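You operate a simulated robot arm through the tools that you are given. There is no shell and no other tool. Be economical: measure what you need, move in short steps, check, and stop when the job is done.

You are at the controls of a simulated two-armed robot. One attempt, no reset.

TASK
Take the yellow planter and put it on the fridge worktop. Open the tins door, fetch the watering can and set it on the tins shelf, then shut the door. Open the pasta door, fetch the window pad and set it on the pasta shelf, then shut the door. Pull the jars door open. Any order will do. Set down upright: yellow planter, watering can, window pad.

It is judged by the outcome, as a careful person would: the job done as asked, and still so three seconds after it is handed in. It fails if anything else is knocked over, pushed out of place, dropped, spilled or broken.

THE ROBOT
Two 7-joint arms with two-finger parallel grippers on one trunk, on a base that drives. Base frame: it is fixed to the floor where the robot stands at the start and does not move with it; the origin is under the middle of the robot, x ahead of it, y to its left, z up. Units: mm, degrees, N and s.
The left shoulder is at the start at [59, 171, 1233], the right one opposite. With the tool pointing down near the work surface each hand reaches from about 100 to 660 mm from the robot's upright axis, wherever it stands, measured 20 degrees to its own side. Places, roughly: fridge worktop [-3500, -3000, 900]; jars door [-3200, -2700, 400]; pasta door [-1600, -3500, 500]; pasta shelf [-1600, -3800, 500]; tins door [-3200, -3200, 400]; tins shelf [-3500, -3200, 400]; watering can (21x9x11 cm) [500, -300, 1000]; window pad (7x10x7 cm) [500, -500, 900]; yellow planter (8x12x13 cm) [500, -100, 1000]. Payload 3.43 kg a hand.
The tool frame of a hand sits at the grasp point between the pads (the TCP): z along the fingers, y along the line on which they close. The tips reach 30 mm beyond it. The gripper opens to 94 mm. The fingers are 28 mm wide and 10 mm thick; the gripper's body (50 by 96 mm) begins 55 mm behind the TCP.
Orientation is that of the tool frame in the base frame, as [roll, pitch, yaw] about the fixed x, y, z axes, in that order (R = Rz(yaw) Ry(pitch) Rx(roll)). With the fingers straight down and closing along the base's y, the tool's x points along the base's -x, its y along +y and its z along -z.

THE INTERFACE
- The arms move only by the tool servo_tool. It takes "left_moves", "right_moves" or both (then of equal length, played together; a hand with none holds still); each is a list that holds one entry, the list of rows, each a list of 7 numbers: the shift along the tool's x, y, z in mm, then the turn, a rotation vector about the tool's x, y, z in rad, then the gripper command, from -1 (fully open) to 1 (shut), values between in proportion. In form: [[[dx, dy, dz, rx, ry, rz, hand], ...]]. A call has 1 to 20 rows; each row is the pose to reach, as a shift and turn from the pose commanded when the call began, along the tool's axes at that moment. Rows are played at 5 a second. More than 50 mm and 8.6 degrees between two rows, or a gripper value outside its range, and nothing of the call is played. A pose out of reach is approached as far as the arm can. The call stops where the force on the tool passes 40 N (or 10 N more than at its start, if that is more) or the arm is blocked; 0.2 s more then pass. The fingers move at their own pace (about 153 mm/s each) and stop on an object; they squeeze with about 27 N. The grip force told is the motor's: it shows also when the fingers shut on nothing. Time passes only in rows, and 0.2 s behind the last, so rows that repeat a pose let the fingers close. It gives the time, the measured TCP pose, the force on the tool (base axes), the opening and the grip force at its end, in the units of the frame above (readings bear some noise), with the torque about the TCP (base axes, N m) and any sound that the robot's microphone picked up.
- Cameras (640 x 400 px; columns grow to the right, rows downward): "scene" is now at [8.4, -41.3, 1773.5]; the picture's right is [-0.22, -0.98, -0.01], its down [-0.80, 0.19, -0.57] and it looks along [0.56, -0.11, -0.82] (base axes); focal length 261 px, centre (320, 200). "left" rides on the left gripper at [76, -14, -103] in its tool frame; the picture's right is [0.18, 0.98, 0.00], its down [-0.75, 0.14, -0.64] and it looks along [-0.63, 0.12, 0.77] (tool axes); focal length 243 px, centre (320, 200). "right" rides on the right gripper at [76, 14, -103] in its tool frame; the picture's right is [-0.18, 0.98, 0.00], its down [-0.75, -0.14, -0.64] and it looks along [-0.63, -0.12, 0.77] (tool axes); focal length 243 px, centre (320, 200). There is no depth. A picture from a camera that has moved, and an enlarged one, comes with that camera's place and axes in the base frame and with its lens.
- grab_frame(camera): a new picture of that camera. It takes no simulated time.
- lift_body(by): slides the trunk up (or, below 0, down) by that many mm; the arms and the scene camera ride with it, the base frame stays. It gives what a move gives, with no picture.
- steer(legs): drives the robot by 1 to 6 legs, each [ahead, left, turn to the left] in mm, mm and degrees, along the robot's own axes; the way and the turn of a leg run together, so that a leg with both is an arc; at most 1500 mm and 180 degrees a leg. The arms and the cameras ride along, it lands a little off, and it stops where it bumps. It gives what a move gives.
- turn_head(pan, tilt): turns the head with the scene camera to pan (to the left, within 86 degrees either way) and tilt (down, from -29 to 69), counted from straight ahead of the robot. It gives what a move gives.
- enlarge(camera, box): a new picture of the part [left, top, right, bottom] of that camera's present view, enlarged. It takes no simulated time.
- sign_off(): hands the job in; it is judged then, once.

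Work in short steps. Places have to be worked out from the pictures, the camera data and where the tool is seen: move nearer, look again, correct. Check each grasp and each placing, and mend what went wrong. You have 175 turns and 156 pictures in all, those below and enlarged ones among them. Open the grippers and draw the arms clear of the work before you hand the job in, unless the task says otherwise; then end with one line.

The tools are called after "Call:" as name(argument=value, ...) on one line, values as JSON. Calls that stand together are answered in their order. servo_tool: Moves the arms, as the interface text tells. Its arguments: {"type":"object","properties":{"left_moves":{"type":"array","items":{"type":"array","items":{"type":"array","items":{"type":"number"}}}},"right_moves":{"type":"array","items":{"type":"array","items":{"type":"array","items":{"type":"number"}}}}},"required":[]} The other tools are called the same way: lift_body (by) slides the trunk up or down; steer (legs) drives the base; turn_head (pan, tilt) turns the head that bears the scene camera; grab_frame (camera) takes a picture; enlarge (camera, box) takes an enlarged picture of a part of a camera's view; sign_off () hands the job in.

At the start:

```text
time_s: 0.0
left_tool_pos: [421.3, 41.0, 1143.0]
left_orientation: [179.8, 0.1, -179.9]
left_wrist_force: [0.5, -1.8, 0.2]
left_wrist_torque: [-0.01, 0.01, 0.0]
left_grip_width: 93.8
left_gripper_force: 0.0
right_tool_pos: [374.8, -197.5, 1169.7]
right_orientation: [180.0, 0.0, 180.0]
right_wrist_force: [-0.5, -0.1, -0.3]
right_wrist_torque: [0.01, 0.02, -0.01]
right_grip_width: 93.9
right_gripper_force: 0.0
trunk travel left (down, up): [-900.0, 90.0]
robot x, y, heading: [-2.3, -0.5, -0.0]
head pan, tilt: [-12.8, 55.1]
```

scene: 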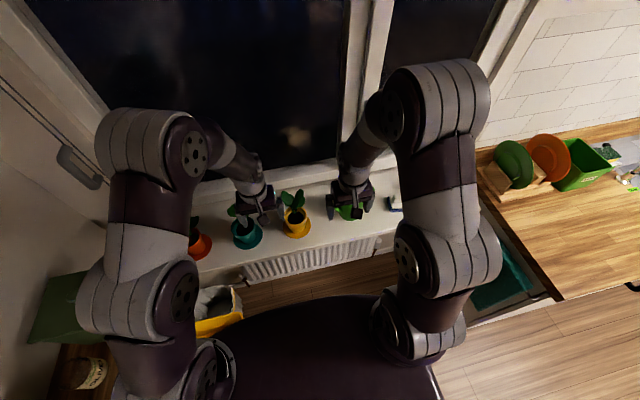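
right: 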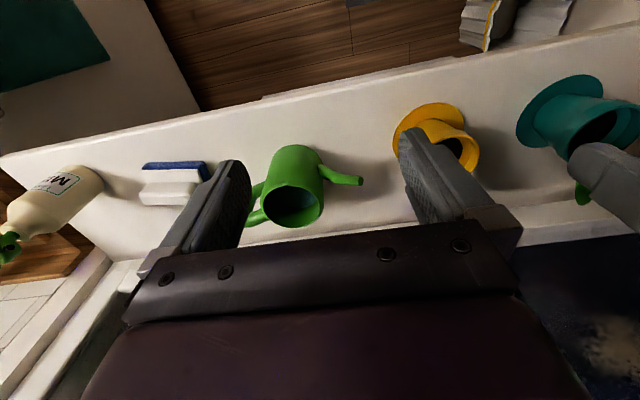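
left: 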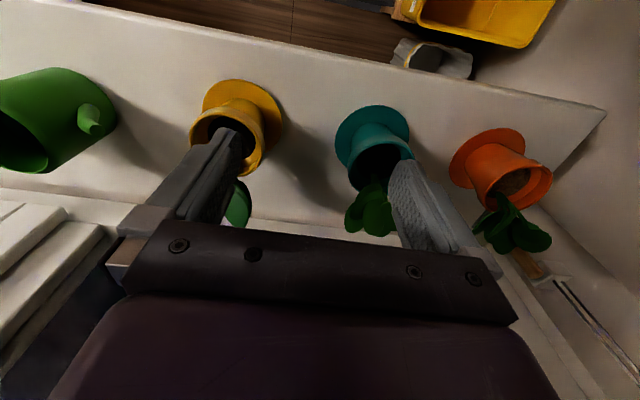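

I start by looking closer at the items and glancing at the surroundings to plan the route.

Call:
enlarge(camera="right", box=[120, 80, 520, 300])

Call:
enlarge(camera="left", box=[140, 50, 440, 250])

Call:
turn_head(pan=-80, tilt=25)

Call:
grab_frame(camera="scene")

```text
1.60 times, centred on (320, 190) of right
camera zoom: at [298.4, -181.9, 1271.5], right [0.18, 0.98, 0.0], down [0.75, -0.14, 0.64], along [0.63, -0.12, -0.77], focal length 388 px, centre (320, 216)
```

zoom: 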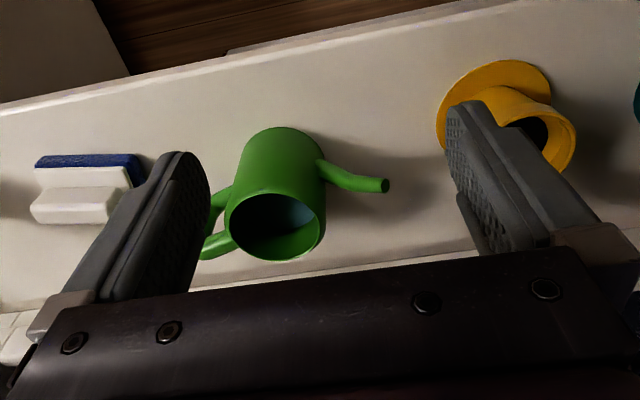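

```text
2.00 times, centred on (290, 150) of left
camera zoom: at [344.9, 26.1, 1245.0], right [-0.18, 0.98, 0.0], down [0.75, 0.14, 0.64], along [0.63, 0.12, -0.77], focal length 485 px, centre (380, 300)
```

zoom: 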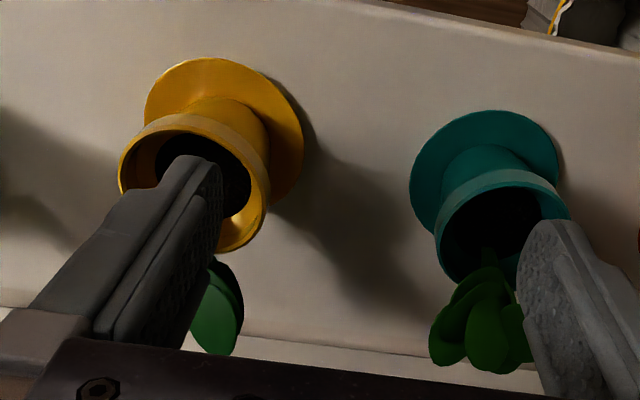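

```text
time_s: 1.4
left_tool_pos: [422.3, 56.3, 1140.6]
left_orientation: [-179.4, 0.2, 180.0]
left_wrist_force: [0.0, 0.0, 0.6]
left_wrist_torque: [-0.03, -0.02, 0.0]
left_grip_width: 94.0
left_gripper_force: 0.0
right_tool_pos: [375.1, -181.3, 1170.7]
right_orientation: [-179.3, 0.1, -180.0]
right_wrist_force: [0.7, 0.0, 0.0]
right_wrist_torque: [-0.04, 0.01, -0.01]
right_grip_width: 94.2
right_gripper_force: 0.1
trunk travel left (down, up): [-900.0, 90.0]
robot x, y, heading: [-0.4, -2.1, 0.1]
head pan, tilt: [-80.0, 25.0]
```

```text
150 pictures are left
camera scene: at [-45.7, -116.7, 1816.4], right [-0.98, -0.17, 0.0], down [-0.07, 0.43, -0.9], along [0.16, -0.89, -0.44], focal length 261 px, centre (320, 200)
```

scene: 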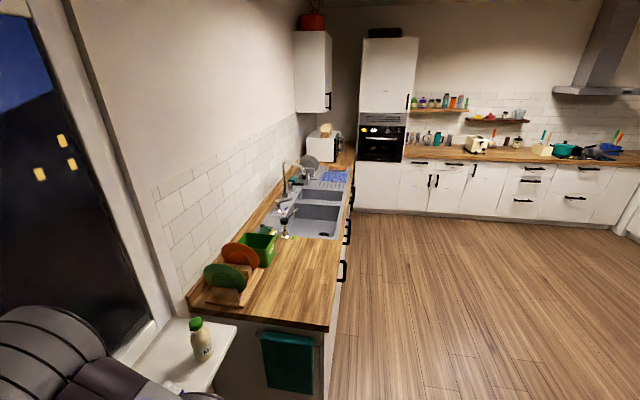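

The can is at about (499,-258), its axis along y, with its rim near z 1030; the yellow pot's rim is at about (474,-50,1000) and roughly 82 mm wide. I bring the left hand above the planter and turn the right hand a quarter above the can, then look again.

Call:
servo_tool(left_moves=[[[-2, -9, 2, 0, 0, 0, -1], [-4, -18, 3, 0, 0, 0, -1], [-6, -27, 5, 0, 0, 0, -1], [-8, -35, 7, 0, 0, 0, -1], [-10, -44, 8, 0, 0, 0, -1], [-12, -53, 10, 0, 0, 0, -1], [-15, -62, 12, 0, 0, 0, -1], [-17, -71, 13, 0, 0, 0, -1], [-19, -80, 15, 0, 0, 0, -1], [-21, -88, 17, 0, 0, 0, -1], [-23, -97, 18, 0, 0, 0, -1], [-25, -106, 20, 0, 0, 0, -1]]], right_moves=[[[-10, -10, 0, 0, 0, -0.131, -1], [-20, -20, 0, 0, 0, -0.262, -1], [-30, -30, 0, 0, 0, -0.393, -1], [-40, -40, 0, 0, 0, -0.524, -1], [-50, -50, 0, 0, 0, -0.654, -1], [-62, -60, 0, 0, 0, -0.785, -1], [-75, -70, 0, 0, 0, -0.916, -1], [-85, -77, 0, 0, 0, -1.047, -1], [-95, -77, 0, 0, 0, -1.178, -1], [-105, -77, 0, 0, 0, -1.309, -1], [-115, -77, 0, 0, 0, -1.44, -1], [-124, -77, 0, 0, 0, -1.571, -1]]])

Call:
grab_frame(camera="left")

Call:
grab_frame(camera="right")

```text
time_s: 4.0
left_tool_pos: [448.7, -49.7, 1123.4]
left_orientation: [-179.4, 0.1, -180.0]
left_wrist_force: [0.6, 0.1, 0.0]
left_wrist_torque: [0.01, 0.02, 0.01]
left_grip_width: 94.1
left_gripper_force: 0.0
right_tool_pos: [500.1, -259.3, 1171.3]
right_orientation: [-179.9, -0.7, -89.9]
right_wrist_force: [-0.2, 0.3, 0.3]
right_wrist_torque: [-0.02, -0.05, 0.0]
right_grip_width: 93.9
right_gripper_force: 0.1
trunk travel left (down, up): [-900.0, 90.0]
robot x, y, heading: [2.9, 1.4, 0.2]
head pan, tilt: [-80.0, 25.0]
```

```text
149 pictures are left
camera left: at [370.2, -64.3, 1225.6], right [-0.18, 0.98, -0.01], down [0.75, 0.15, 0.64], along [0.63, 0.11, -0.77], focal length 243 px, centre (320, 200)
```

left: 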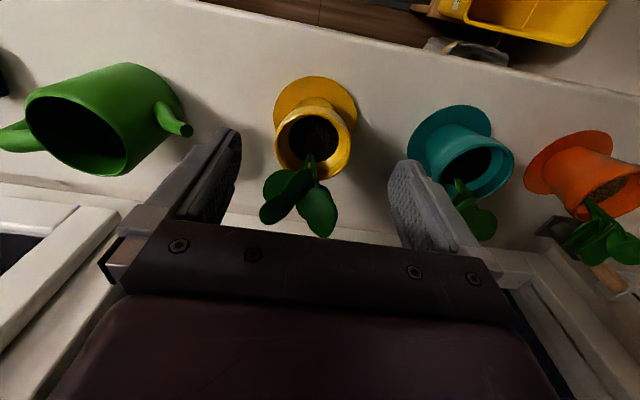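

```text
148 pictures are left
camera right: at [485.2, -332.6, 1274.8], right [-0.98, 0.18, 0.0], down [0.14, 0.76, 0.63], along [0.12, 0.62, -0.77], focal length 243 px, centre (320, 200)
```

right: 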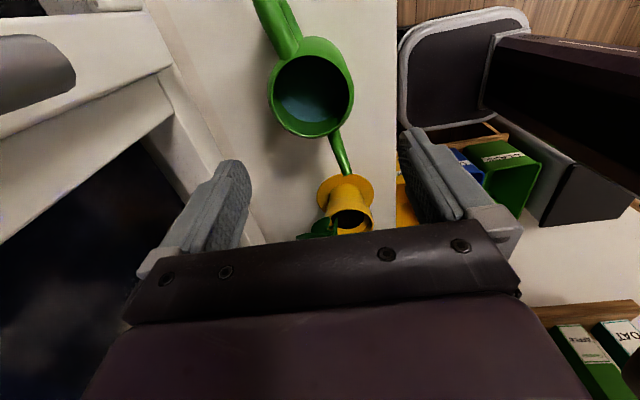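

The updated estimates are planter rim (478,-52,~1000) and can rim (506,-265,~1022). I lower both hands to just above the rims to check centring.

Call:
servo_tool(left_moves=[[[-15, -1, 10, 0, 0, 0, -1], [-29, -2, 30, 0, 0, 0, -1], [-29, -2, 55, 0, 0, 0, -1], [-29, -2, 76, 0, 0, 0, -1], [-29, -2, 76, 0, 0, 0, -1]]], right_moves=[[[6, -6, 25, 0, 0, 0, -1], [6, -6, 55, 0, 0, 0, -1], [6, -6, 85, 0, 0, 0, -1], [6, -6, 106, 0, 0, 0, -1], [6, -6, 106, 0, 0, 0, -1]]])

Call:
grab_frame(camera="left")

Call:
grab_frame(camera="right")

```text
time_s: 5.2
left_tool_pos: [477.0, -53.2, 1046.9]
left_orientation: [-179.4, 0.2, -179.9]
left_wrist_force: [0.3, 0.7, -0.7]
left_wrist_torque: [0.0, 0.0, 0.0]
left_grip_width: 93.9
left_gripper_force: 0.0
right_tool_pos: [505.5, -265.1, 1065.5]
right_orientation: [-179.8, -0.7, -89.9]
right_wrist_force: [-0.2, -0.3, 0.6]
right_wrist_torque: [0.0, 0.01, 0.0]
right_grip_width: 94.0
right_gripper_force: 0.1
trunk travel left (down, up): [-900.0, 90.0]
robot x, y, heading: [-0.3, 0.6, -0.1]
head pan, tilt: [-80.0, 25.0]
```

```text
147 pictures are left
camera left: at [400.0, -66.6, 1149.4], right [-0.18, 0.98, -0.01], down [0.75, 0.15, 0.64], along [0.63, 0.11, -0.77], focal length 243 px, centre (320, 200)
```

left: 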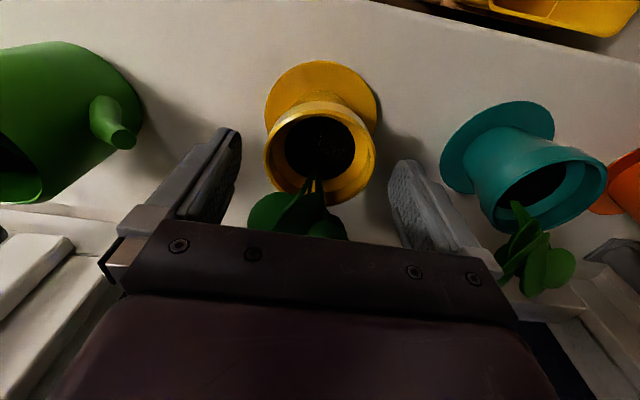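

```text
146 pictures are left
camera right: at [490.5, -338.8, 1169.2], right [-0.98, 0.18, 0.0], down [0.14, 0.76, 0.63], along [0.12, 0.62, -0.77], focal length 243 px, centre (320, 200)
```

right: 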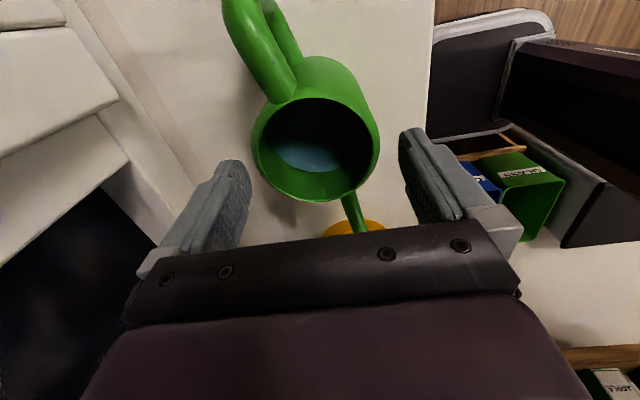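

Both are nearly centred: can centre x≈507.5 and pot centre x≈485. I lower onto both gently with small corrections.

Call:
servo_tool(left_moves=[[[-6, 1, 10, 0, 0, 0, -1], [-6, 1, 20, 0, 0, 0, -1], [-6, 1, 30, 0, 0, 0, -1], [-6, 1, 40, 0, 0, 0, -1], [-6, 1, 48, 0, 0, 0, -1], [-6, 1, 54, 0, 0, 0, -1], [-6, 1, 54, 0, 0, 0, -1]]], right_moves=[[[0, -2, 12, 0, 0, 0, -1], [0, -2, 24, 0, 0, 0, -1], [0, -2, 36, 0, 0, 0, -1], [0, -2, 48, 0, 0, 0, -1], [0, -2, 60, 0, 0, 0, -1], [0, -2, 72, 0, 0, 0, -1], [0, -2, 82, 0, 0, 0, -1]]])

Call:
grab_frame(camera="left")

Call:
grab_frame(camera="right")

```text
time_s: 6.8
left_tool_pos: [481.9, -52.3, 990.7]
left_orientation: [-179.4, 0.0, -179.9]
left_wrist_force: [0.1, -0.5, -0.7]
left_wrist_torque: [0.0, -0.01, 0.04]
left_grip_width: 93.9
left_gripper_force: 0.0
right_tool_pos: [507.6, -266.1, 983.5]
right_orientation: [-180.0, -0.8, -90.0]
right_wrist_force: [-0.9, -0.2, 0.3]
right_wrist_torque: [-0.05, -0.01, 0.0]
right_grip_width: 94.0
right_gripper_force: 0.0
trunk travel left (down, up): [-900.0, 90.0]
robot x, y, heading: [0.6, 0.1, 0.1]
head pan, tilt: [-80.0, 25.0]
```

```text
145 pictures are left
camera left: at [405.5, -66.1, 1094.2], right [-0.18, 0.98, -0.01], down [0.75, 0.15, 0.64], along [0.63, 0.11, -0.77], focal length 243 px, centre (320, 200)
```

left: 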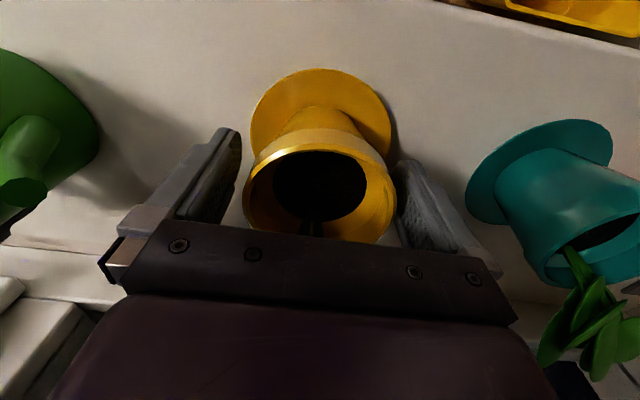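

```text
144 pictures are left
camera right: at [492.8, -340.6, 1087.4], right [-0.98, 0.18, 0.0], down [0.14, 0.76, 0.63], along [0.12, 0.62, -0.77], focal length 243 px, centre (320, 200)
```

right: 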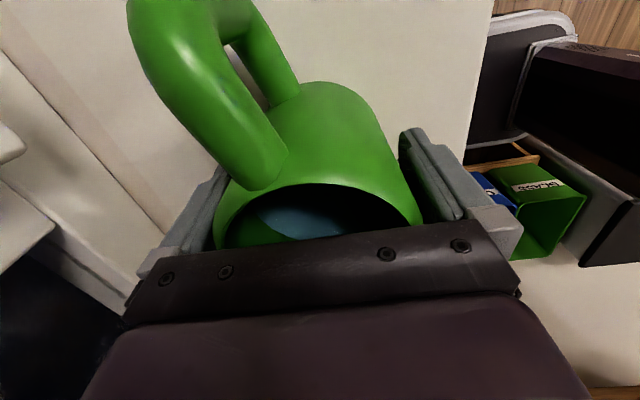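

Both grippers straddle their objects without contact. I close both.

Call:
servo_tool(left_moves=[[[0, 0, 0, 0, 0, 0, 1], [0, 0, 0, 0, 0, 0, 1], [0, 0, 0, 0, 0, 0, 1], [0, 0, 0, 0, 0, 0, 1]]], right_moves=[[[0, 0, 0, 0, 0, 0, 1], [0, 0, 0, 0, 0, 0, 1], [0, 0, 0, 0, 0, 0, 1], [0, 0, 0, 0, 0, 0, 1]]])

```text
time_s: 7.8
left_tool_pos: [481.6, -52.7, 992.0]
left_orientation: [-179.3, 0.1, -179.9]
left_wrist_force: [1.0, -0.9, 0.7]
left_wrist_torque: [-0.15, 0.04, 0.02]
left_grip_width: 79.8
left_gripper_force: 27.3
right_tool_pos: [507.4, -267.0, 984.4]
right_orientation: [-180.0, -0.6, -90.0]
right_wrist_force: [0.5, -0.8, 0.4]
right_wrist_torque: [-0.11, 0.1, 0.0]
right_grip_width: 89.1
right_gripper_force: 27.0
trunk travel left (down, up): [-900.0, 90.0]
robot x, y, heading: [-1.4, -1.0, 0.0]
head pan, tilt: [-80.0, 25.0]
```

Both are gripped (79.8 and 89.1 mm). I lift straight up slowly by 120 mm and draw back a little.

Call:
servo_tool(left_moves=[[[0, 0, -10, 0, 0, 0, 1], [0, 0, -25, 0, 0, 0, 1], [0, 0, -45, 0, 0, 0, 1], [0, 0, -65, 0, 0, 0, 1], [0, 0, -85, 0, 0, 0, 1], [0, 0, -105, 0, 0, 0, 1], [0, 0, -120, 0, 0, 0, 1], [20, 0, -120, 0, 0, 0, 1], [45, 0, -120, 0, 0, 0, 1], [70, 0, -120, 0, 0, 0, 1]]], right_moves=[[[0, 0, -10, 0, 0, 0, 1], [0, 0, -25, 0, 0, 0, 1], [0, 0, -45, 0, 0, 0, 1], [0, 0, -65, 0, 0, 0, 1], [0, 0, -85, 0, 0, 0, 1], [0, 0, -105, 0, 0, 0, 1], [0, 0, -120, 0, 0, 0, 1], [0, 20, -120, 0, 0, 0, 1], [0, 45, -120, 0, 0, 0, 1], [0, 70, -120, 0, 0, 0, 1]]])

Call:
grab_frame(camera="left")

Call:
grab_frame(camera="right")

```text
time_s: 10.0
left_tool_pos: [411.1, -51.5, 1113.0]
left_orientation: [-179.3, 0.2, -179.9]
left_wrist_force: [-0.1, 0.0, -4.0]
left_wrist_torque: [0.01, 0.04, 0.01]
left_grip_width: 79.5
left_gripper_force: 26.8
right_tool_pos: [436.1, -265.7, 1105.4]
right_orientation: [-179.8, -0.7, -89.8]
right_wrist_force: [-0.8, -0.7, -3.8]
right_wrist_torque: [0.0, 0.03, -0.02]
right_grip_width: 89.0
right_gripper_force: 26.7
trunk travel left (down, up): [-900.0, 90.0]
robot x, y, heading: [3.2, -4.2, 0.1]
head pan, tilt: [-80.0, 25.0]
```

```text
143 pictures are left
camera left: at [334.0, -64.1, 1215.3], right [-0.19, 0.98, -0.01], down [0.75, 0.15, 0.64], along [0.63, 0.11, -0.77], focal length 243 px, centre (320, 200)
```

left: 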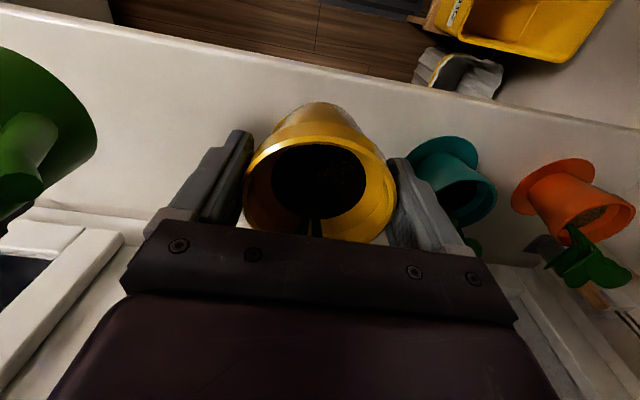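

```text
142 pictures are left
camera right: at [421.8, -339.6, 1208.1], right [-0.98, 0.18, -0.01], down [0.14, 0.76, 0.63], along [0.12, 0.62, -0.77], focal length 243 px, centre (320, 200)
```

right: 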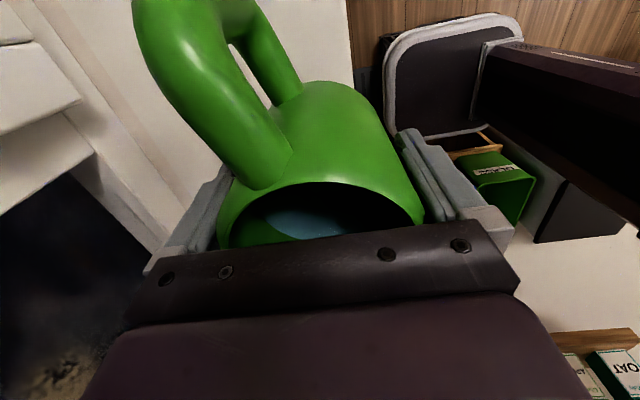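

Both are held level; the pot's saucer stayed on the sill as a separate dish. I back away from the sill first, then turn right to survey the kitchen.

Call:
steer(legs=[[-400, 0, 0], [0, 0, -90]])

Call:
turn_head(pan=45, tilt=30)

Call:
grab_frame(camera="scene")

Call:
turn_head(pan=-40, tilt=20)

Call:
grab_frame(camera="scene")

```text
time_s: 14.1
left_tool_pos: [-40.4, -235.5, 1108.9]
left_orientation: [-179.3, -0.2, 159.0]
left_wrist_force: [-0.3, -0.3, -3.3]
left_wrist_torque: [0.01, 0.08, 0.01]
left_grip_width: 79.7
left_gripper_force: 27.0
right_tool_pos: [-94.5, -445.3, 1100.3]
right_orientation: [179.7, -0.7, -111.0]
right_wrist_force: [0.0, -0.5, -4.7]
right_wrist_torque: [0.01, 0.02, 0.02]
right_grip_width: 89.2
right_gripper_force: 27.4
trunk travel left (down, up): [-900.0, 90.0]
robot x, y, heading: [-408.9, -38.4, -21.4]
head pan, tilt: [-80.0, 25.0]
stopped in leg 2: the robot was blocked; the commanded pose is now the measured one
```

```text
time_s: 16.1
left_tool_pos: [-42.2, -235.7, 1110.4]
left_orientation: [-179.3, 0.0, 158.9]
left_wrist_force: [0.5, 0.1, -3.8]
left_wrist_torque: [0.01, 0.07, 0.0]
left_grip_width: 79.6
left_gripper_force: 27.0
right_tool_pos: [-95.9, -445.8, 1102.6]
right_orientation: [179.9, -0.7, -111.1]
right_wrist_force: [-0.3, 0.3, -3.8]
right_wrist_torque: [0.02, 0.02, -0.01]
right_grip_width: 89.3
right_gripper_force: 27.3
trunk travel left (down, up): [-900.0, 90.0]
robot x, y, heading: [-413.5, -39.3, -21.4]
head pan, tilt: [45.0, 30.0]
```

```text
141 pictures are left
camera scene: at [-383.7, 17.8, 1807.7], right [0.4, -0.92, 0.0], down [-0.46, -0.2, -0.87], along [0.79, 0.35, -0.5], focal length 261 px, centre (320, 200)
```

scene: 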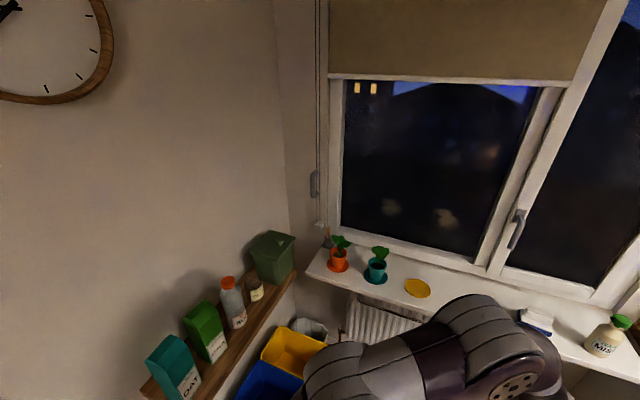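

```text
time_s: 17.7
left_tool_pos: [-41.5, -235.5, 1110.0]
left_orientation: [-179.3, -0.1, 158.9]
left_wrist_force: [0.5, 0.4, -2.1]
left_wrist_torque: [0.02, 0.03, 0.06]
left_grip_width: 79.6
left_gripper_force: 27.3
right_tool_pos: [-96.9, -445.5, 1102.3]
right_orientation: [180.0, -0.8, -111.0]
right_wrist_force: [-1.0, 0.1, -3.9]
right_wrist_torque: [0.03, 0.03, 0.0]
right_grip_width: 89.0
right_gripper_force: 26.6
trunk travel left (down, up): [-900.0, 90.0]
robot x, y, heading: [-408.9, -39.3, -21.1]
head pan, tilt: [-40.0, 20.0]
```

```text
140 pictures are left
camera scene: at [-421.4, -100.2, 1823.7], right [-0.88, -0.48, 0.0], down [-0.17, 0.3, -0.94], along [0.45, -0.82, -0.34], focal length 261 px, centre (320, 200)
```

scene: 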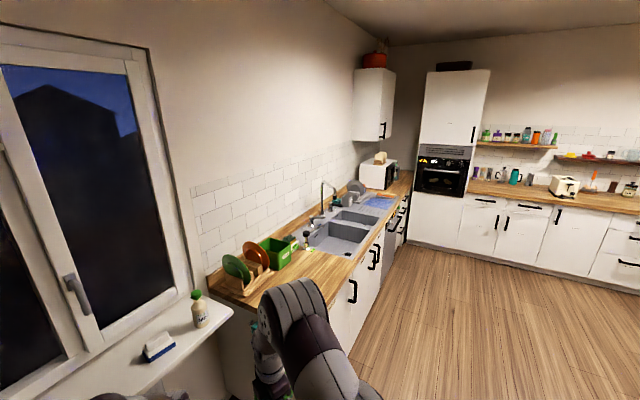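

The rear bumped the left wall's shelf while turning, so I shift right away from it and then finish the turn.

Call:
steer(legs=[[-100, -500, 0], [0, 0, -110]])

Call:
turn_head(pan=0, tilt=20)

Call:
grab_frame(camera="scene")

```text
time_s: 25.3
left_tool_pos: [-985.3, -741.9, 1109.7]
left_orientation: [-179.3, 0.1, 49.2]
left_wrist_force: [-0.6, -1.1, -3.5]
left_wrist_torque: [0.01, -0.03, 0.03]
left_grip_width: 79.6
left_gripper_force: 27.1
right_tool_pos: [-1164.8, -619.8, 1101.9]
right_orientation: [180.0, -0.7, 139.1]
right_wrist_force: [0.2, -0.2, -3.3]
right_wrist_torque: [-0.04, -0.02, -0.01]
right_grip_width: 89.1
right_gripper_force: 26.8
trunk travel left (down, up): [-900.0, 90.0]
robot x, y, heading: [-678.2, -458.4, -131.1]
head pan, tilt: [-40.0, 20.0]
```

```text
time_s: 26.3
left_tool_pos: [-985.4, -741.9, 1109.4]
left_orientation: [-179.3, 0.0, 49.2]
left_wrist_force: [-0.7, -0.7, -3.7]
left_wrist_torque: [0.04, -0.06, -0.01]
left_grip_width: 79.7
left_gripper_force: 26.9
right_tool_pos: [-1164.3, -619.7, 1102.5]
right_orientation: [180.0, -0.7, 139.2]
right_wrist_force: [-0.3, 0.5, -3.9]
right_wrist_torque: [0.0, 0.01, -0.01]
right_grip_width: 88.9
right_gripper_force: 27.2
trunk travel left (down, up): [-900.0, 90.0]
robot x, y, heading: [-675.3, -460.4, -130.8]
head pan, tilt: [0.0, 20.0]
```

```text
139 pictures are left
camera scene: at [-701.0, -485.7, 1823.7], right [-0.75, 0.66, 0.0], down [0.23, 0.26, -0.94], along [-0.62, -0.71, -0.34], focal length 261 px, centre (320, 200)
```

scene: 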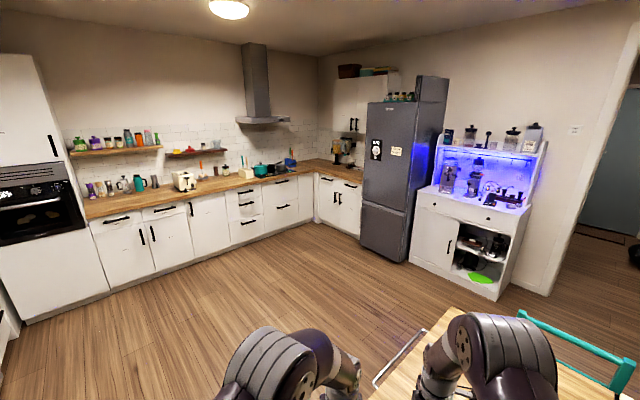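

The route is clear: the fridge counter is left of the fridge with a two-door cabinet below, and a table lies to my right. I drive along -y first and then diagonally, holding the items.

Call:
steer(legs=[[1057, 918, 0], [920, -325, 0], [0, 0, -40]])

Call:
turn_head(pan=0, tilt=25)

Call:
grab_frame(camera="scene")

```text
time_s: 39.9
left_tool_pos: [-1976.1, -2362.1, 1110.0]
left_orientation: [-179.3, -0.1, 8.6]
left_wrist_force: [-0.5, 0.0, -3.6]
left_wrist_torque: [0.05, -0.04, -0.01]
left_grip_width: 79.7
left_gripper_force: 27.4
right_tool_pos: [-2034.2, -2154.4, 1102.5]
right_orientation: [180.0, -0.8, 98.7]
right_wrist_force: [-0.7, 0.5, -4.8]
right_wrist_torque: [0.0, -0.05, 0.03]
right_grip_width: 88.8
right_gripper_force: 27.2
trunk travel left (down, up): [-900.0, 90.0]
robot x, y, heading: [-1561.1, -2350.8, -171.7]
head pan, tilt: [0.0, 20.0]
```

```text
time_s: 40.6
left_tool_pos: [-1977.2, -2362.8, 1111.1]
left_orientation: [-179.3, -0.2, 8.8]
left_wrist_force: [-0.5, -0.6, -3.3]
left_wrist_torque: [-0.01, -0.06, 0.02]
left_grip_width: 79.7
left_gripper_force: 27.2
right_tool_pos: [-2034.3, -2153.5, 1103.2]
right_orientation: [179.9, -0.8, 98.8]
right_wrist_force: [-0.1, -0.4, -4.7]
right_wrist_torque: [0.0, 0.0, 0.01]
right_grip_width: 89.2
right_gripper_force: 26.9
trunk travel left (down, up): [-900.0, 90.0]
robot x, y, heading: [-1562.3, -2347.2, -171.4]
head pan, tilt: [0.0, 25.0]
```

```text
138 pictures are left
camera scene: at [-1593.8, -2352.4, 1815.6], right [-0.15, 0.99, 0.0], down [0.42, 0.06, -0.91], along [-0.9, -0.14, -0.42], focal length 261 px, centre (320, 200)
```

scene: 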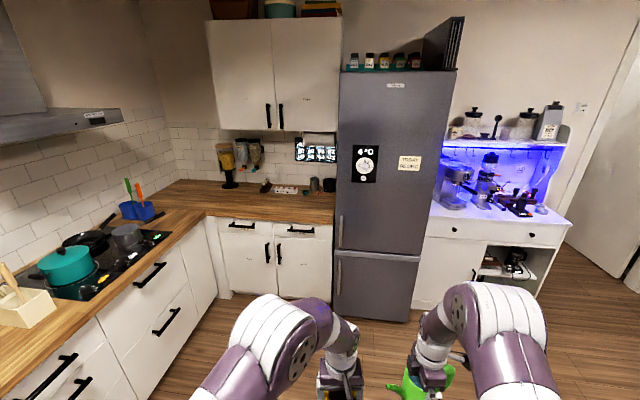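

I can see the fridge counter: front edge x≈-3200, y from -3430 to -2520, and free at the front. I drive up in front of it, facing it square.

Call:
steer(legs=[[1150, 316, 0], [0, 0, -8.6]])

Call:
turn_head(pan=0, tilt=45)

Call:
grab_frame(camera="scene")

```text
time_s: 47.3
left_tool_pos: [-3078.3, -2785.8, 1109.1]
left_orientation: [-179.4, -0.2, 0.2]
left_wrist_force: [-0.7, 0.6, -4.1]
left_wrist_torque: [-0.02, -0.06, 0.01]
left_grip_width: 79.7
left_gripper_force: 27.3
right_tool_pos: [-3102.6, -2571.0, 1102.0]
right_orientation: [-180.0, -0.7, 90.2]
right_wrist_force: [-0.1, -3.6, -5.8]
right_wrist_torque: [-0.18, 0.0, 0.13]
right_grip_width: 89.2
right_gripper_force: 27.5
trunk travel left (down, up): [-900.0, 90.0]
robot x, y, heading: [-2665.4, -2837.5, -180.0]
head pan, tilt: [0.0, 25.0]
```

```text
time_s: 48.1
left_tool_pos: [-3077.3, -2786.9, 1110.1]
left_orientation: [-179.3, -0.1, 0.2]
left_wrist_force: [0.5, 0.7, -2.5]
left_wrist_torque: [0.02, -0.05, -0.02]
left_grip_width: 79.9
left_gripper_force: 26.7
right_tool_pos: [-3103.6, -2572.8, 1101.9]
right_orientation: [180.0, -0.7, 90.1]
right_wrist_force: [-0.2, 0.5, -4.0]
right_wrist_torque: [0.01, 0.0, -0.02]
right_grip_width: 89.3
right_gripper_force: 27.1
trunk travel left (down, up): [-900.0, 90.0]
robot x, y, heading: [-2662.2, -2832.3, -179.7]
head pan, tilt: [0.0, 45.0]
```

```text
137 pictures are left
camera scene: at [-2687.2, -2833.3, 1785.1], right [0.0, 1.0, 0.0], down [0.71, 0.0, -0.71], along [-0.71, 0.0, -0.71], focal length 261 px, centre (320, 200)
```

scene: 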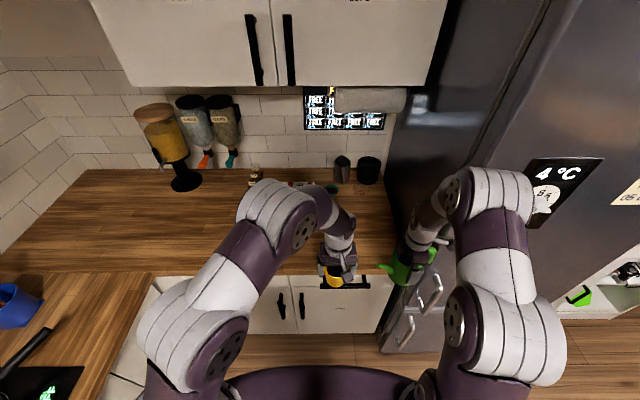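

The counter edge is at x≈-3190 and the fridge side at y≈-2580. I shift left and forward slightly so both hands face free worktop.

Call:
steer(legs=[[60, 150, 0]])

Call:
servo_tool(left_moves=[[[-12, 15, 0, 0, 0, 0, 1], [-24, 30, 0, 0, 0, 0, 1], [-35, 45, 0, 0, 0, 0, 1], [-47, 60, 0, 0, 0, 0, 1], [-59, 75, 0, 0, 0, 0, 1], [-71, 90, 0, 0, 0, 0, 1], [-82, 106, 0, 0, 0, 0, 1], [-94, 121, 0, 0, 0, 0, 1], [-106, 136, 0, 0, 0, 0, 1], [-118, 152, 0, 0, 0, 0, 1], [-129, 167, 0, 0, 0, 0, 1], [-141, 182, 0, 0, 0, 0, 1], [-152, 198, 0, 0, 0, 0, 1], [-163, 213, 0, 0, 0, 0, 1]]], right_moves=[[[-8, -8, 0, 0, 0, 0.131, 1], [-17, -16, 0, 0, 0, 0.261, 1], [-25, -25, 0, 0, 0, 0.392, 1], [-34, -33, 0, 0, 0, 0.523, 1], [-42, -41, 0, 0, 0, 0.654, 1], [-51, -50, 0, 0, 0, 0.784, 1], [-59, -58, 0, 0, 0, 0.915, 1], [-68, -66, 0, 0, 0, 1.046, 1], [-76, -75, 0, 0, 0, 1.176, 1], [-85, -83, 0, 0, 0, 1.307, 1], [-93, -92, 0, 0, 0, 1.438, 1], [-101, -100, 0, 0, 0, 1.569, 1], [-110, -108, 0, 0, 0, 1.699, 1], [-118, -117, 0, 0, 0, 1.83, 1]]])

Call:
grab_frame(camera="scene")

Call:
grab_frame(camera="right")

```text
time_s: 49.6
left_tool_pos: [-3136.6, -2935.2, 1110.7]
left_orientation: [-179.4, 0.0, 0.1]
left_wrist_force: [0.2, 0.0, -3.8]
left_wrist_torque: [-0.02, -0.04, 0.01]
left_grip_width: 79.4
left_gripper_force: 26.8
right_tool_pos: [-3163.7, -2719.2, 1101.2]
right_orientation: [180.0, -0.6, 90.1]
right_wrist_force: [-0.5, 0.5, -3.6]
right_wrist_torque: [0.01, 0.01, 0.02]
right_grip_width: 89.6
right_gripper_force: 26.8
trunk travel left (down, up): [-900.0, 90.0]
robot x, y, heading: [-2725.7, -2984.5, -180.1]
head pan, tilt: [0.0, 45.0]
```

```text
time_s: 52.6
left_tool_pos: [-3300.6, -3152.2, 1106.1]
left_orientation: [-179.4, 0.0, 0.1]
left_wrist_force: [0.1, -0.4, -3.4]
left_wrist_torque: [0.03, -0.05, 0.03]
left_grip_width: 79.6
left_gripper_force: 27.3
right_tool_pos: [-3281.5, -2839.2, 1100.3]
right_orientation: [-179.1, 0.1, -14.8]
right_wrist_force: [-0.3, -0.5, -5.2]
right_wrist_torque: [0.01, 0.01, 0.01]
right_grip_width: 89.2
right_gripper_force: 27.2
trunk travel left (down, up): [-900.0, 90.0]
robot x, y, heading: [-2725.3, -2984.8, -180.1]
head pan, tilt: [0.0, 45.0]
```

```text
136 pictures are left
camera scene: at [-2748.8, -2985.7, 1785.0], right [0.0, 1.0, 0.0], down [0.71, 0.0, -0.71], along [-0.71, 0.0, -0.71], focal length 261 px, centre (320, 200)
```

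scene: 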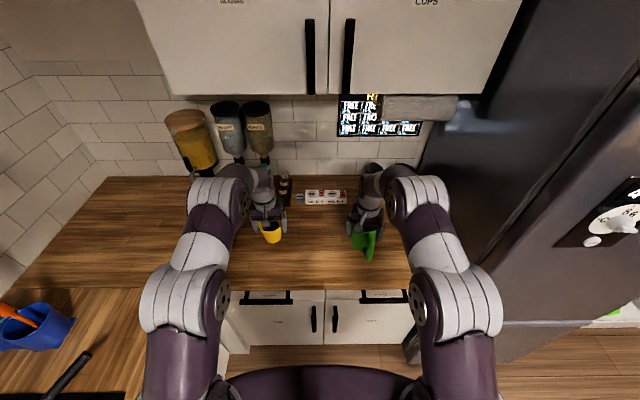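

```text
135 pictures are left
camera right: at [-3211.6, -2874.1, 1202.4], right [-0.43, -0.9, -0.01], down [-0.69, 0.32, 0.64], along [-0.58, 0.29, -0.76], focal length 243 px, centre (320, 200)
```

right: 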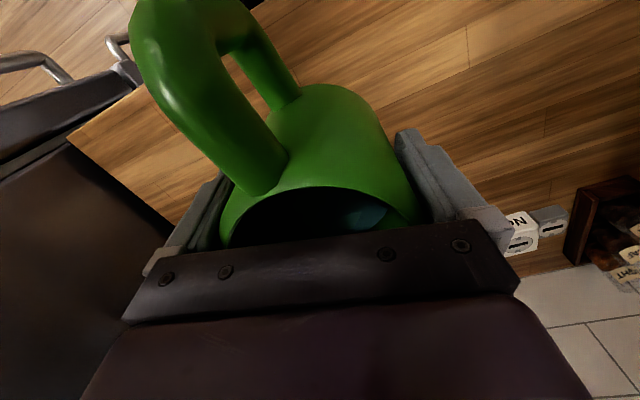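

Both are over free worktop with the can's handle facing me. I lower both 115 mm, to just above the surface.

Call:
servo_tool(left_moves=[[[0, 0, 25, 0, 0, 0, 1], [0, 0, 50, 0, 0, 0, 1], [0, 0, 75, 0, 0, 0, 1], [0, 0, 95, 0, 0, 0, 1], [0, 0, 108, 0, 0, 0, 1], [0, 0, 115, 0, 0, 0, 1]]], right_moves=[[[0, 0, 25, 0, 0, 0, 1], [0, 0, 50, 0, 0, 0, 1], [0, 0, 75, 0, 0, 0, 1], [0, 0, 95, 0, 0, 0, 1], [0, 0, 105, 0, 0, 0, 1], [0, 0, 110, 0, 0, 0, 1]]])

Call:
servo_tool(left_moves=[[[0, 0, 3, 0, 0, 0, 1], [0, 0, 6, 0, 0, 0, 1], [0, 0, 9, 0, 0, 0, 1], [0, 0, 12, 0, 0, 0, 1], [0, 0, 15, 0, 0, 0, 1]]])

Call:
servo_tool(right_moves=[[[0, 0, 3, 0, 0, 0, 1], [0, 0, 6, 0, 0, 0, 1], [0, 0, 9, 0, 0, 0, 1], [0, 0, 12, 0, 0, 0, 1], [0, 0, 15, 0, 0, 0, 1]]])

Call:
grab_frame(camera="left")

```text
time_s: 54.0
left_tool_pos: [-3300.2, -3148.8, 992.4]
left_orientation: [-179.2, 0.0, 0.2]
left_wrist_force: [-0.7, 0.2, -3.3]
left_wrist_torque: [0.02, -0.05, -0.01]
left_grip_width: 79.8
left_gripper_force: 26.7
right_tool_pos: [-3279.6, -2838.2, 990.2]
right_orientation: [-179.4, 0.1, -14.7]
right_wrist_force: [1.1, -0.7, -4.5]
right_wrist_torque: [0.02, -0.01, 0.0]
right_grip_width: 89.2
right_gripper_force: 26.9
trunk travel left (down, up): [-900.0, 90.0]
robot x, y, heading: [-2722.9, -2985.0, -180.0]
head pan, tilt: [0.0, 45.0]
```

```text
time_s: 55.2
left_tool_pos: [-3300.4, -3149.1, 977.7]
left_orientation: [-179.2, 0.2, 0.1]
left_wrist_force: [0.4, -1.5, 5.7]
left_wrist_torque: [-0.05, -0.27, -0.06]
left_grip_width: 79.7
left_gripper_force: 26.7
right_tool_pos: [-3278.4, -2836.8, 990.7]
right_orientation: [-179.3, 0.2, -14.8]
right_wrist_force: [0.6, -1.3, -4.0]
right_wrist_torque: [-0.01, 0.0, 0.01]
right_grip_width: 89.3
right_gripper_force: 26.9
trunk travel left (down, up): [-900.0, 90.0]
robot x, y, heading: [-2725.3, -2985.7, -180.1]
head pan, tilt: [0.0, 45.0]
```

```text
time_s: 56.4
left_tool_pos: [-3299.7, -3149.6, 979.1]
left_orientation: [-179.3, 0.1, 0.1]
left_wrist_force: [-3.2, -4.0, 13.1]
left_wrist_torque: [-0.06, -0.16, -0.04]
left_grip_width: 79.7
left_gripper_force: 27.3
right_tool_pos: [-3279.1, -2838.9, 976.6]
right_orientation: [-179.3, 0.2, -14.7]
right_wrist_force: [0.0, -0.3, -3.9]
right_wrist_torque: [0.0, -0.03, 0.0]
right_grip_width: 89.3
right_gripper_force: 27.2
trunk travel left (down, up): [-900.0, 90.0]
robot x, y, heading: [-2724.6, -2984.6, -179.7]
head pan, tilt: [0.0, 45.0]
```

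```text
134 pictures are left
camera left: at [-3224.5, -3136.0, 1081.4], right [0.19, -0.98, -0.01], down [-0.75, -0.15, 0.64], along [-0.63, -0.11, -0.77], focal length 243 px, centre (320, 200)
```

left: 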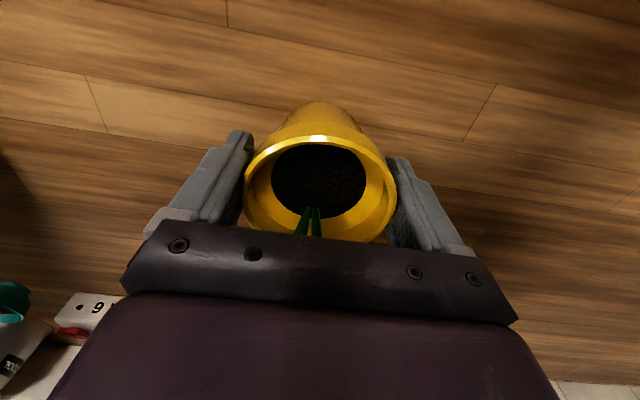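

The planter rests on the worktop; I release it and raise the left hand while the can comes down further.

Call:
servo_tool(left_moves=[[[0, 0, 0, 0, 0, 0, -1], [0, 0, 0, 0, 0, 0, -1], [0, 0, 0, 0, 0, 0, -1], [0, 0, -10, 0, 0, 0, -1], [0, 0, -30, 0, 0, 0, -1], [0, 0, -60, 0, 0, 0, -1], [0, 0, -100, 0, 0, 0, -1], [0, 0, -140, 0, 0, 0, -1]]])

Call:
servo_tool(right_moves=[[[0, 0, 2, 0, 0, 0, 1], [0, 0, 4, 0, 0, 0, 1], [0, 0, 6, 0, 0, 0, 1], [0, 0, 8, 0, 0, 0, 1]]])

Call:
grab_frame(camera="left")

```text
time_s: 58.2
left_tool_pos: [-3297.1, -3150.8, 1117.8]
left_orientation: [-179.3, 0.0, 0.1]
left_wrist_force: [0.2, 0.2, -0.6]
left_wrist_torque: [0.02, 0.01, -0.03]
left_grip_width: 94.2
left_gripper_force: 0.1
right_tool_pos: [-3279.7, -2838.7, 976.9]
right_orientation: [-179.2, 0.2, -14.7]
right_wrist_force: [0.3, 0.3, -3.8]
right_wrist_torque: [-0.02, -0.01, 0.02]
right_grip_width: 89.3
right_gripper_force: 27.0
trunk travel left (down, up): [-900.0, 90.0]
robot x, y, heading: [-2724.3, -2987.0, -179.9]
head pan, tilt: [0.0, 45.0]
```

```text
time_s: 59.2
left_tool_pos: [-3298.8, -3151.2, 1117.9]
left_orientation: [-179.3, 0.1, 0.1]
left_wrist_force: [-0.4, 0.6, 0.2]
left_wrist_torque: [0.0, -0.01, 0.0]
left_grip_width: 94.0
left_gripper_force: 0.1
right_tool_pos: [-3278.9, -2837.3, 969.2]
right_orientation: [-179.5, 0.4, -14.7]
right_wrist_force: [-2.6, 2.9, 18.1]
right_wrist_torque: [-0.7, 0.46, -0.01]
right_grip_width: 89.4
right_gripper_force: 26.7
trunk travel left (down, up): [-900.0, 90.0]
robot x, y, heading: [-2724.8, -2988.2, -180.2]
head pan, tilt: [0.0, 45.0]
```

```text
133 pictures are left
camera left: at [-3221.8, -3138.4, 1220.3], right [0.19, -0.98, -0.01], down [-0.75, -0.15, 0.64], along [-0.63, -0.11, -0.77], focal length 243 px, centre (320, 200)
```

left: 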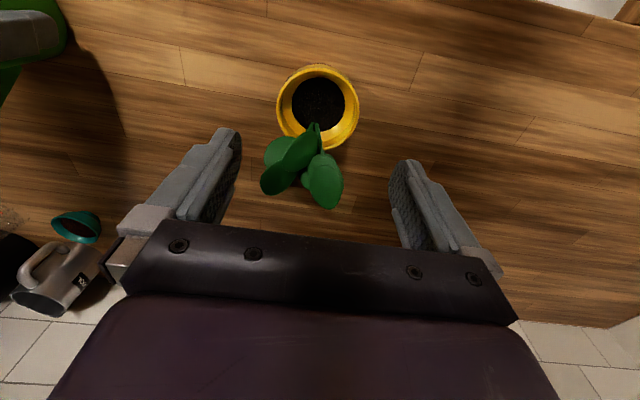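

The planter stands upright, and the can now touches the worktop (18 N). I release the can and raise the right hand.

Call:
servo_tool(right_moves=[[[0, 0, -1, 0, 0, 0, -1], [0, 0, -1, 0, 0, 0, -1], [0, 0, -1, 0, 0, 0, -1], [0, 0, -10, 0, 0, 0, -1], [0, 0, -30, 0, 0, 0, -1], [0, 0, -60, 0, 0, 0, -1], [0, 0, -100, 0, 0, 0, -1], [0, 0, -140, 0, 0, 0, -1], [30, 0, -140, 0, 0, 0, -1]]])

Call:
grab_frame(camera="right")

```text
time_s: 61.2
left_tool_pos: [-3297.9, -3151.5, 1117.4]
left_orientation: [-179.4, 0.0, 0.1]
left_wrist_force: [0.1, -0.6, 0.3]
left_wrist_torque: [-0.01, 0.02, -0.02]
left_grip_width: 94.1
left_gripper_force: 0.0
right_tool_pos: [-3247.8, -2847.6, 1108.3]
right_orientation: [-179.3, 0.2, -14.8]
right_wrist_force: [0.2, 0.3, 0.8]
right_wrist_torque: [0.02, 0.03, -0.01]
right_grip_width: 93.8
right_gripper_force: 0.0
trunk travel left (down, up): [-900.0, 90.0]
robot x, y, heading: [-2727.9, -2986.1, -180.1]
head pan, tilt: [0.0, 45.0]
```

```text
132 pictures are left
camera right: at [-3178.8, -2882.6, 1211.1], right [-0.43, -0.9, -0.01], down [-0.69, 0.32, 0.65], along [-0.58, 0.28, -0.76], focal length 243 px, centre (320, 200)
```

right: 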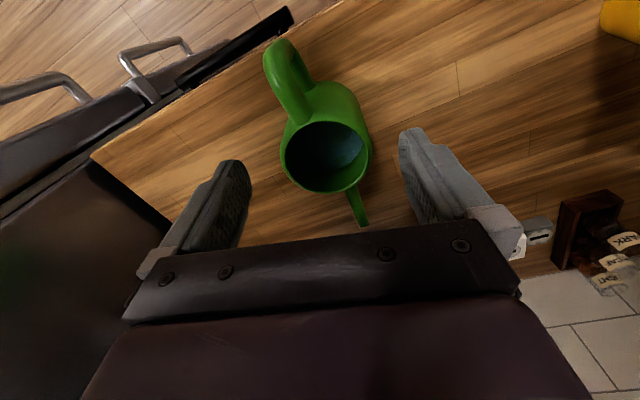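

The can stands upright. I back off 300 mm, lower the trunk, and look at the door handles.

Call:
steer(legs=[[-330, 0, 0]])

Call:
lift_body(by=-450)

Call:
turn_head(pan=0, tilt=42)

Call:
grab_frame(camera="scene")

```text
time_s: 63.4
left_tool_pos: [-2970.1, -3155.1, 1114.8]
left_orientation: [-179.3, -0.2, 0.7]
left_wrist_force: [1.1, -0.8, 0.8]
left_wrist_torque: [0.01, 0.0, 0.01]
left_grip_width: 93.9
left_gripper_force: 0.0
right_tool_pos: [-2924.0, -2851.0, 1107.5]
right_orientation: [-179.3, 0.1, -14.4]
right_wrist_force: [-0.9, -0.3, 0.5]
right_wrist_torque: [-0.01, 0.01, 0.0]
right_grip_width: 94.0
right_gripper_force: 0.1
trunk travel left (down, up): [-900.0, 90.0]
robot x, y, heading: [-2399.2, -2982.8, -179.6]
head pan, tilt: [0.0, 45.0]
```

```text
refused: -450 is not a number from -400 to 400
```

```text
time_s: 64.0
left_tool_pos: [-2970.2, -3153.7, 1117.1]
left_orientation: [-179.3, 0.0, 0.5]
left_wrist_force: [0.6, 0.2, -0.5]
left_wrist_torque: [-0.02, 0.01, 0.01]
left_grip_width: 93.9
left_gripper_force: 0.0
right_tool_pos: [-2923.5, -2851.5, 1108.2]
right_orientation: [-179.3, 0.3, -14.3]
right_wrist_force: [0.4, -0.3, 0.2]
right_wrist_torque: [0.0, 0.03, 0.0]
right_grip_width: 93.9
right_gripper_force: 0.1
trunk travel left (down, up): [-900.0, 90.0]
robot x, y, heading: [-2401.6, -2980.7, -179.5]
head pan, tilt: [0.0, 42.0]
```

```text
131 pictures are left
camera scene: at [-2421.1, -2983.2, 1789.3], right [-0.01, 1.0, 0.0], down [0.67, 0.01, -0.74], along [-0.74, -0.01, -0.67], focal length 261 px, centre (320, 200)
```

scene: 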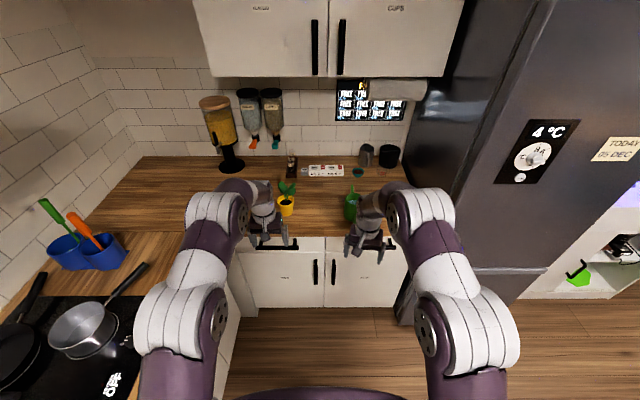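

The clear distance is fine, so I lower the trunk by 400 and look at the doors.

Call:
lift_body(by=-400)

Call:
grab_frame(camera="scene")

```text
time_s: 67.8
left_tool_pos: [-2969.0, -3153.2, 717.4]
left_orientation: [-179.3, 0.0, 0.7]
left_wrist_force: [0.5, -0.2, -0.2]
left_wrist_torque: [-0.03, 0.0, 0.01]
left_grip_width: 94.1
left_gripper_force: 0.0
right_tool_pos: [-2922.7, -2850.7, 708.7]
right_orientation: [-179.3, 0.2, -14.3]
right_wrist_force: [0.4, 0.2, 0.2]
right_wrist_torque: [-0.06, 0.03, 0.0]
right_grip_width: 94.1
right_gripper_force: 0.1
trunk travel left (down, up): [-500.0, 490.0]
robot x, y, heading: [-2393.6, -2983.3, -179.6]
head pan, tilt: [0.0, 42.0]
```

```text
130 pictures are left
camera scene: at [-2420.8, -2983.2, 1389.4], right [-0.01, 1.0, 0.0], down [0.67, 0.01, -0.74], along [-0.74, -0.01, -0.67], focal length 261 px, centre (320, 200)
```

scene: 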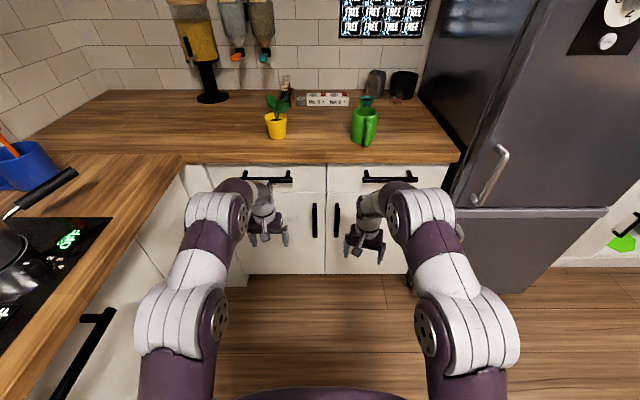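

Triangulating, the tins handle is at about (-3180,-3014), z 470–670, with the jars handle at y≈-2915 and the split at y≈-2965. I pitch the left hand to point forward at handle height, y -3014.

Call:
servo_tool(left_moves=[[[-2, -12, 12, 0, -0.131, 0, -1], [-4, -23, 24, 0, -0.262, 0, -1], [-5, -35, 36, 0, -0.393, 0, -1], [-7, -46, 49, 0, -0.524, 0, -1], [-9, -58, 61, 0, -0.654, 0, -1], [-10, -70, 73, 0, -0.785, 0, -1], [-12, -81, 85, 0, -0.916, 0, -1], [-14, -93, 97, 0, -1.047, 0, -1], [-15, -104, 110, 0, -1.178, 0, -1], [-17, -116, 122, 0, -1.309, 0, -1], [-19, -128, 134, 0, -1.44, 0, -1], [-20, -139, 146, 0, -1.571, 0, -1]]])

Call:
grab_frame(camera="left")

Call:
grab_frame(camera="scene")

```text
time_s: 70.4
left_tool_pos: [-3046.3, -3006.8, 581.5]
left_orientation: [-158.4, 88.1, 21.8]
left_wrist_force: [-0.3, 0.8, 0.4]
left_wrist_torque: [0.01, -0.01, 0.0]
left_grip_width: 94.0
left_gripper_force: 0.1
left hand out of reach, approached as far as the arm can: row 6, 7, 8, 11, 12
right_tool_pos: [-2923.6, -2851.8, 707.7]
right_orientation: [-179.4, 0.1, -14.3]
right_wrist_force: [-0.6, -1.1, 0.4]
right_wrist_torque: [0.01, -0.02, 0.0]
right_grip_width: 94.4
right_gripper_force: 0.0
trunk travel left (down, up): [-500.0, 490.0]
robot x, y, heading: [-2395.6, -2987.6, -179.8]
head pan, tilt: [0.0, 42.0]
```

```text
129 pictures are left
camera left: at [-2942.6, -2990.0, 508.8], right [0.01, -0.98, -0.2], down [0.62, -0.15, 0.77], along [-0.79, -0.13, 0.6], focal length 243 px, centre (320, 200)
```

left: 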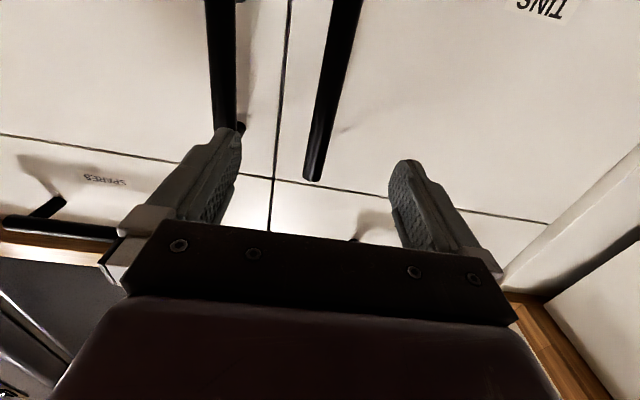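

```text
128 pictures are left
camera scene: at [-2422.0, -2983.2, 1389.4], right [-0.01, 1.0, 0.0], down [0.67, 0.01, -0.74], along [-0.74, -0.01, -0.67], focal length 261 px, centre (320, 200)
```

scene: 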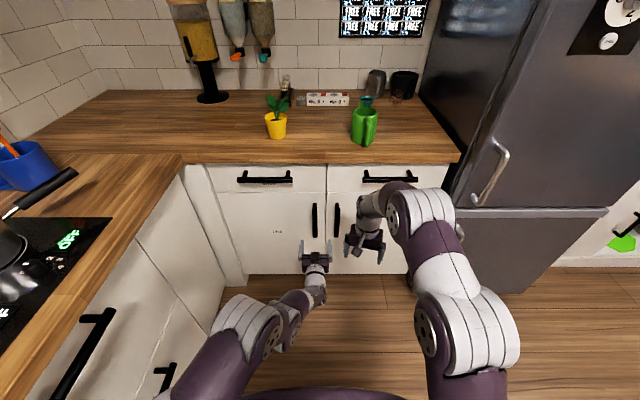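

The hand is level and points forward, with the tins handle lined up at y≈-3011. I drive 60 mm forward and check.

Call:
steer(legs=[[60, 0, 0]])

Call:
grab_frame(camera="left")

```text
time_s: 71.4
left_tool_pos: [-3107.4, -3005.9, 581.2]
left_orientation: [-160.3, 87.9, 20.0]
left_wrist_force: [0.2, -0.4, 0.4]
left_wrist_torque: [-0.02, 0.0, -0.03]
left_grip_width: 93.8
left_gripper_force: 0.1
right_tool_pos: [-2984.1, -2850.9, 707.6]
right_orientation: [-179.3, 0.0, -14.3]
right_wrist_force: [-0.1, -0.1, -0.1]
right_wrist_torque: [-0.01, -0.01, -0.01]
right_grip_width: 93.9
right_gripper_force: 0.0
trunk travel left (down, up): [-500.0, 490.0]
robot x, y, heading: [-2454.0, -2986.8, -179.5]
head pan, tilt: [0.0, 42.0]
```

```text
127 pictures are left
camera left: at [-3002.8, -2990.5, 508.2], right [0.01, -0.98, -0.2], down [0.62, -0.15, 0.77], along [-0.79, -0.13, 0.6], focal length 243 px, centre (320, 200)
```

left: 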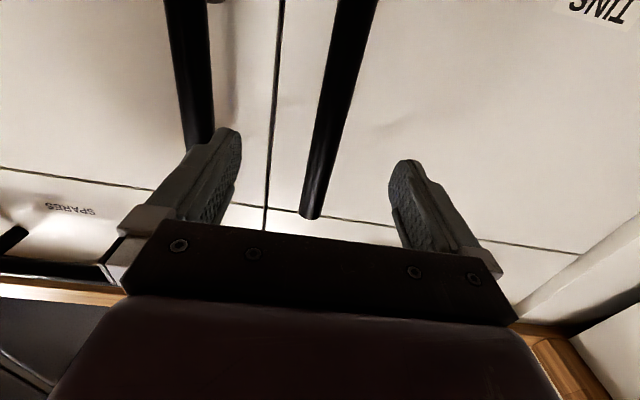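

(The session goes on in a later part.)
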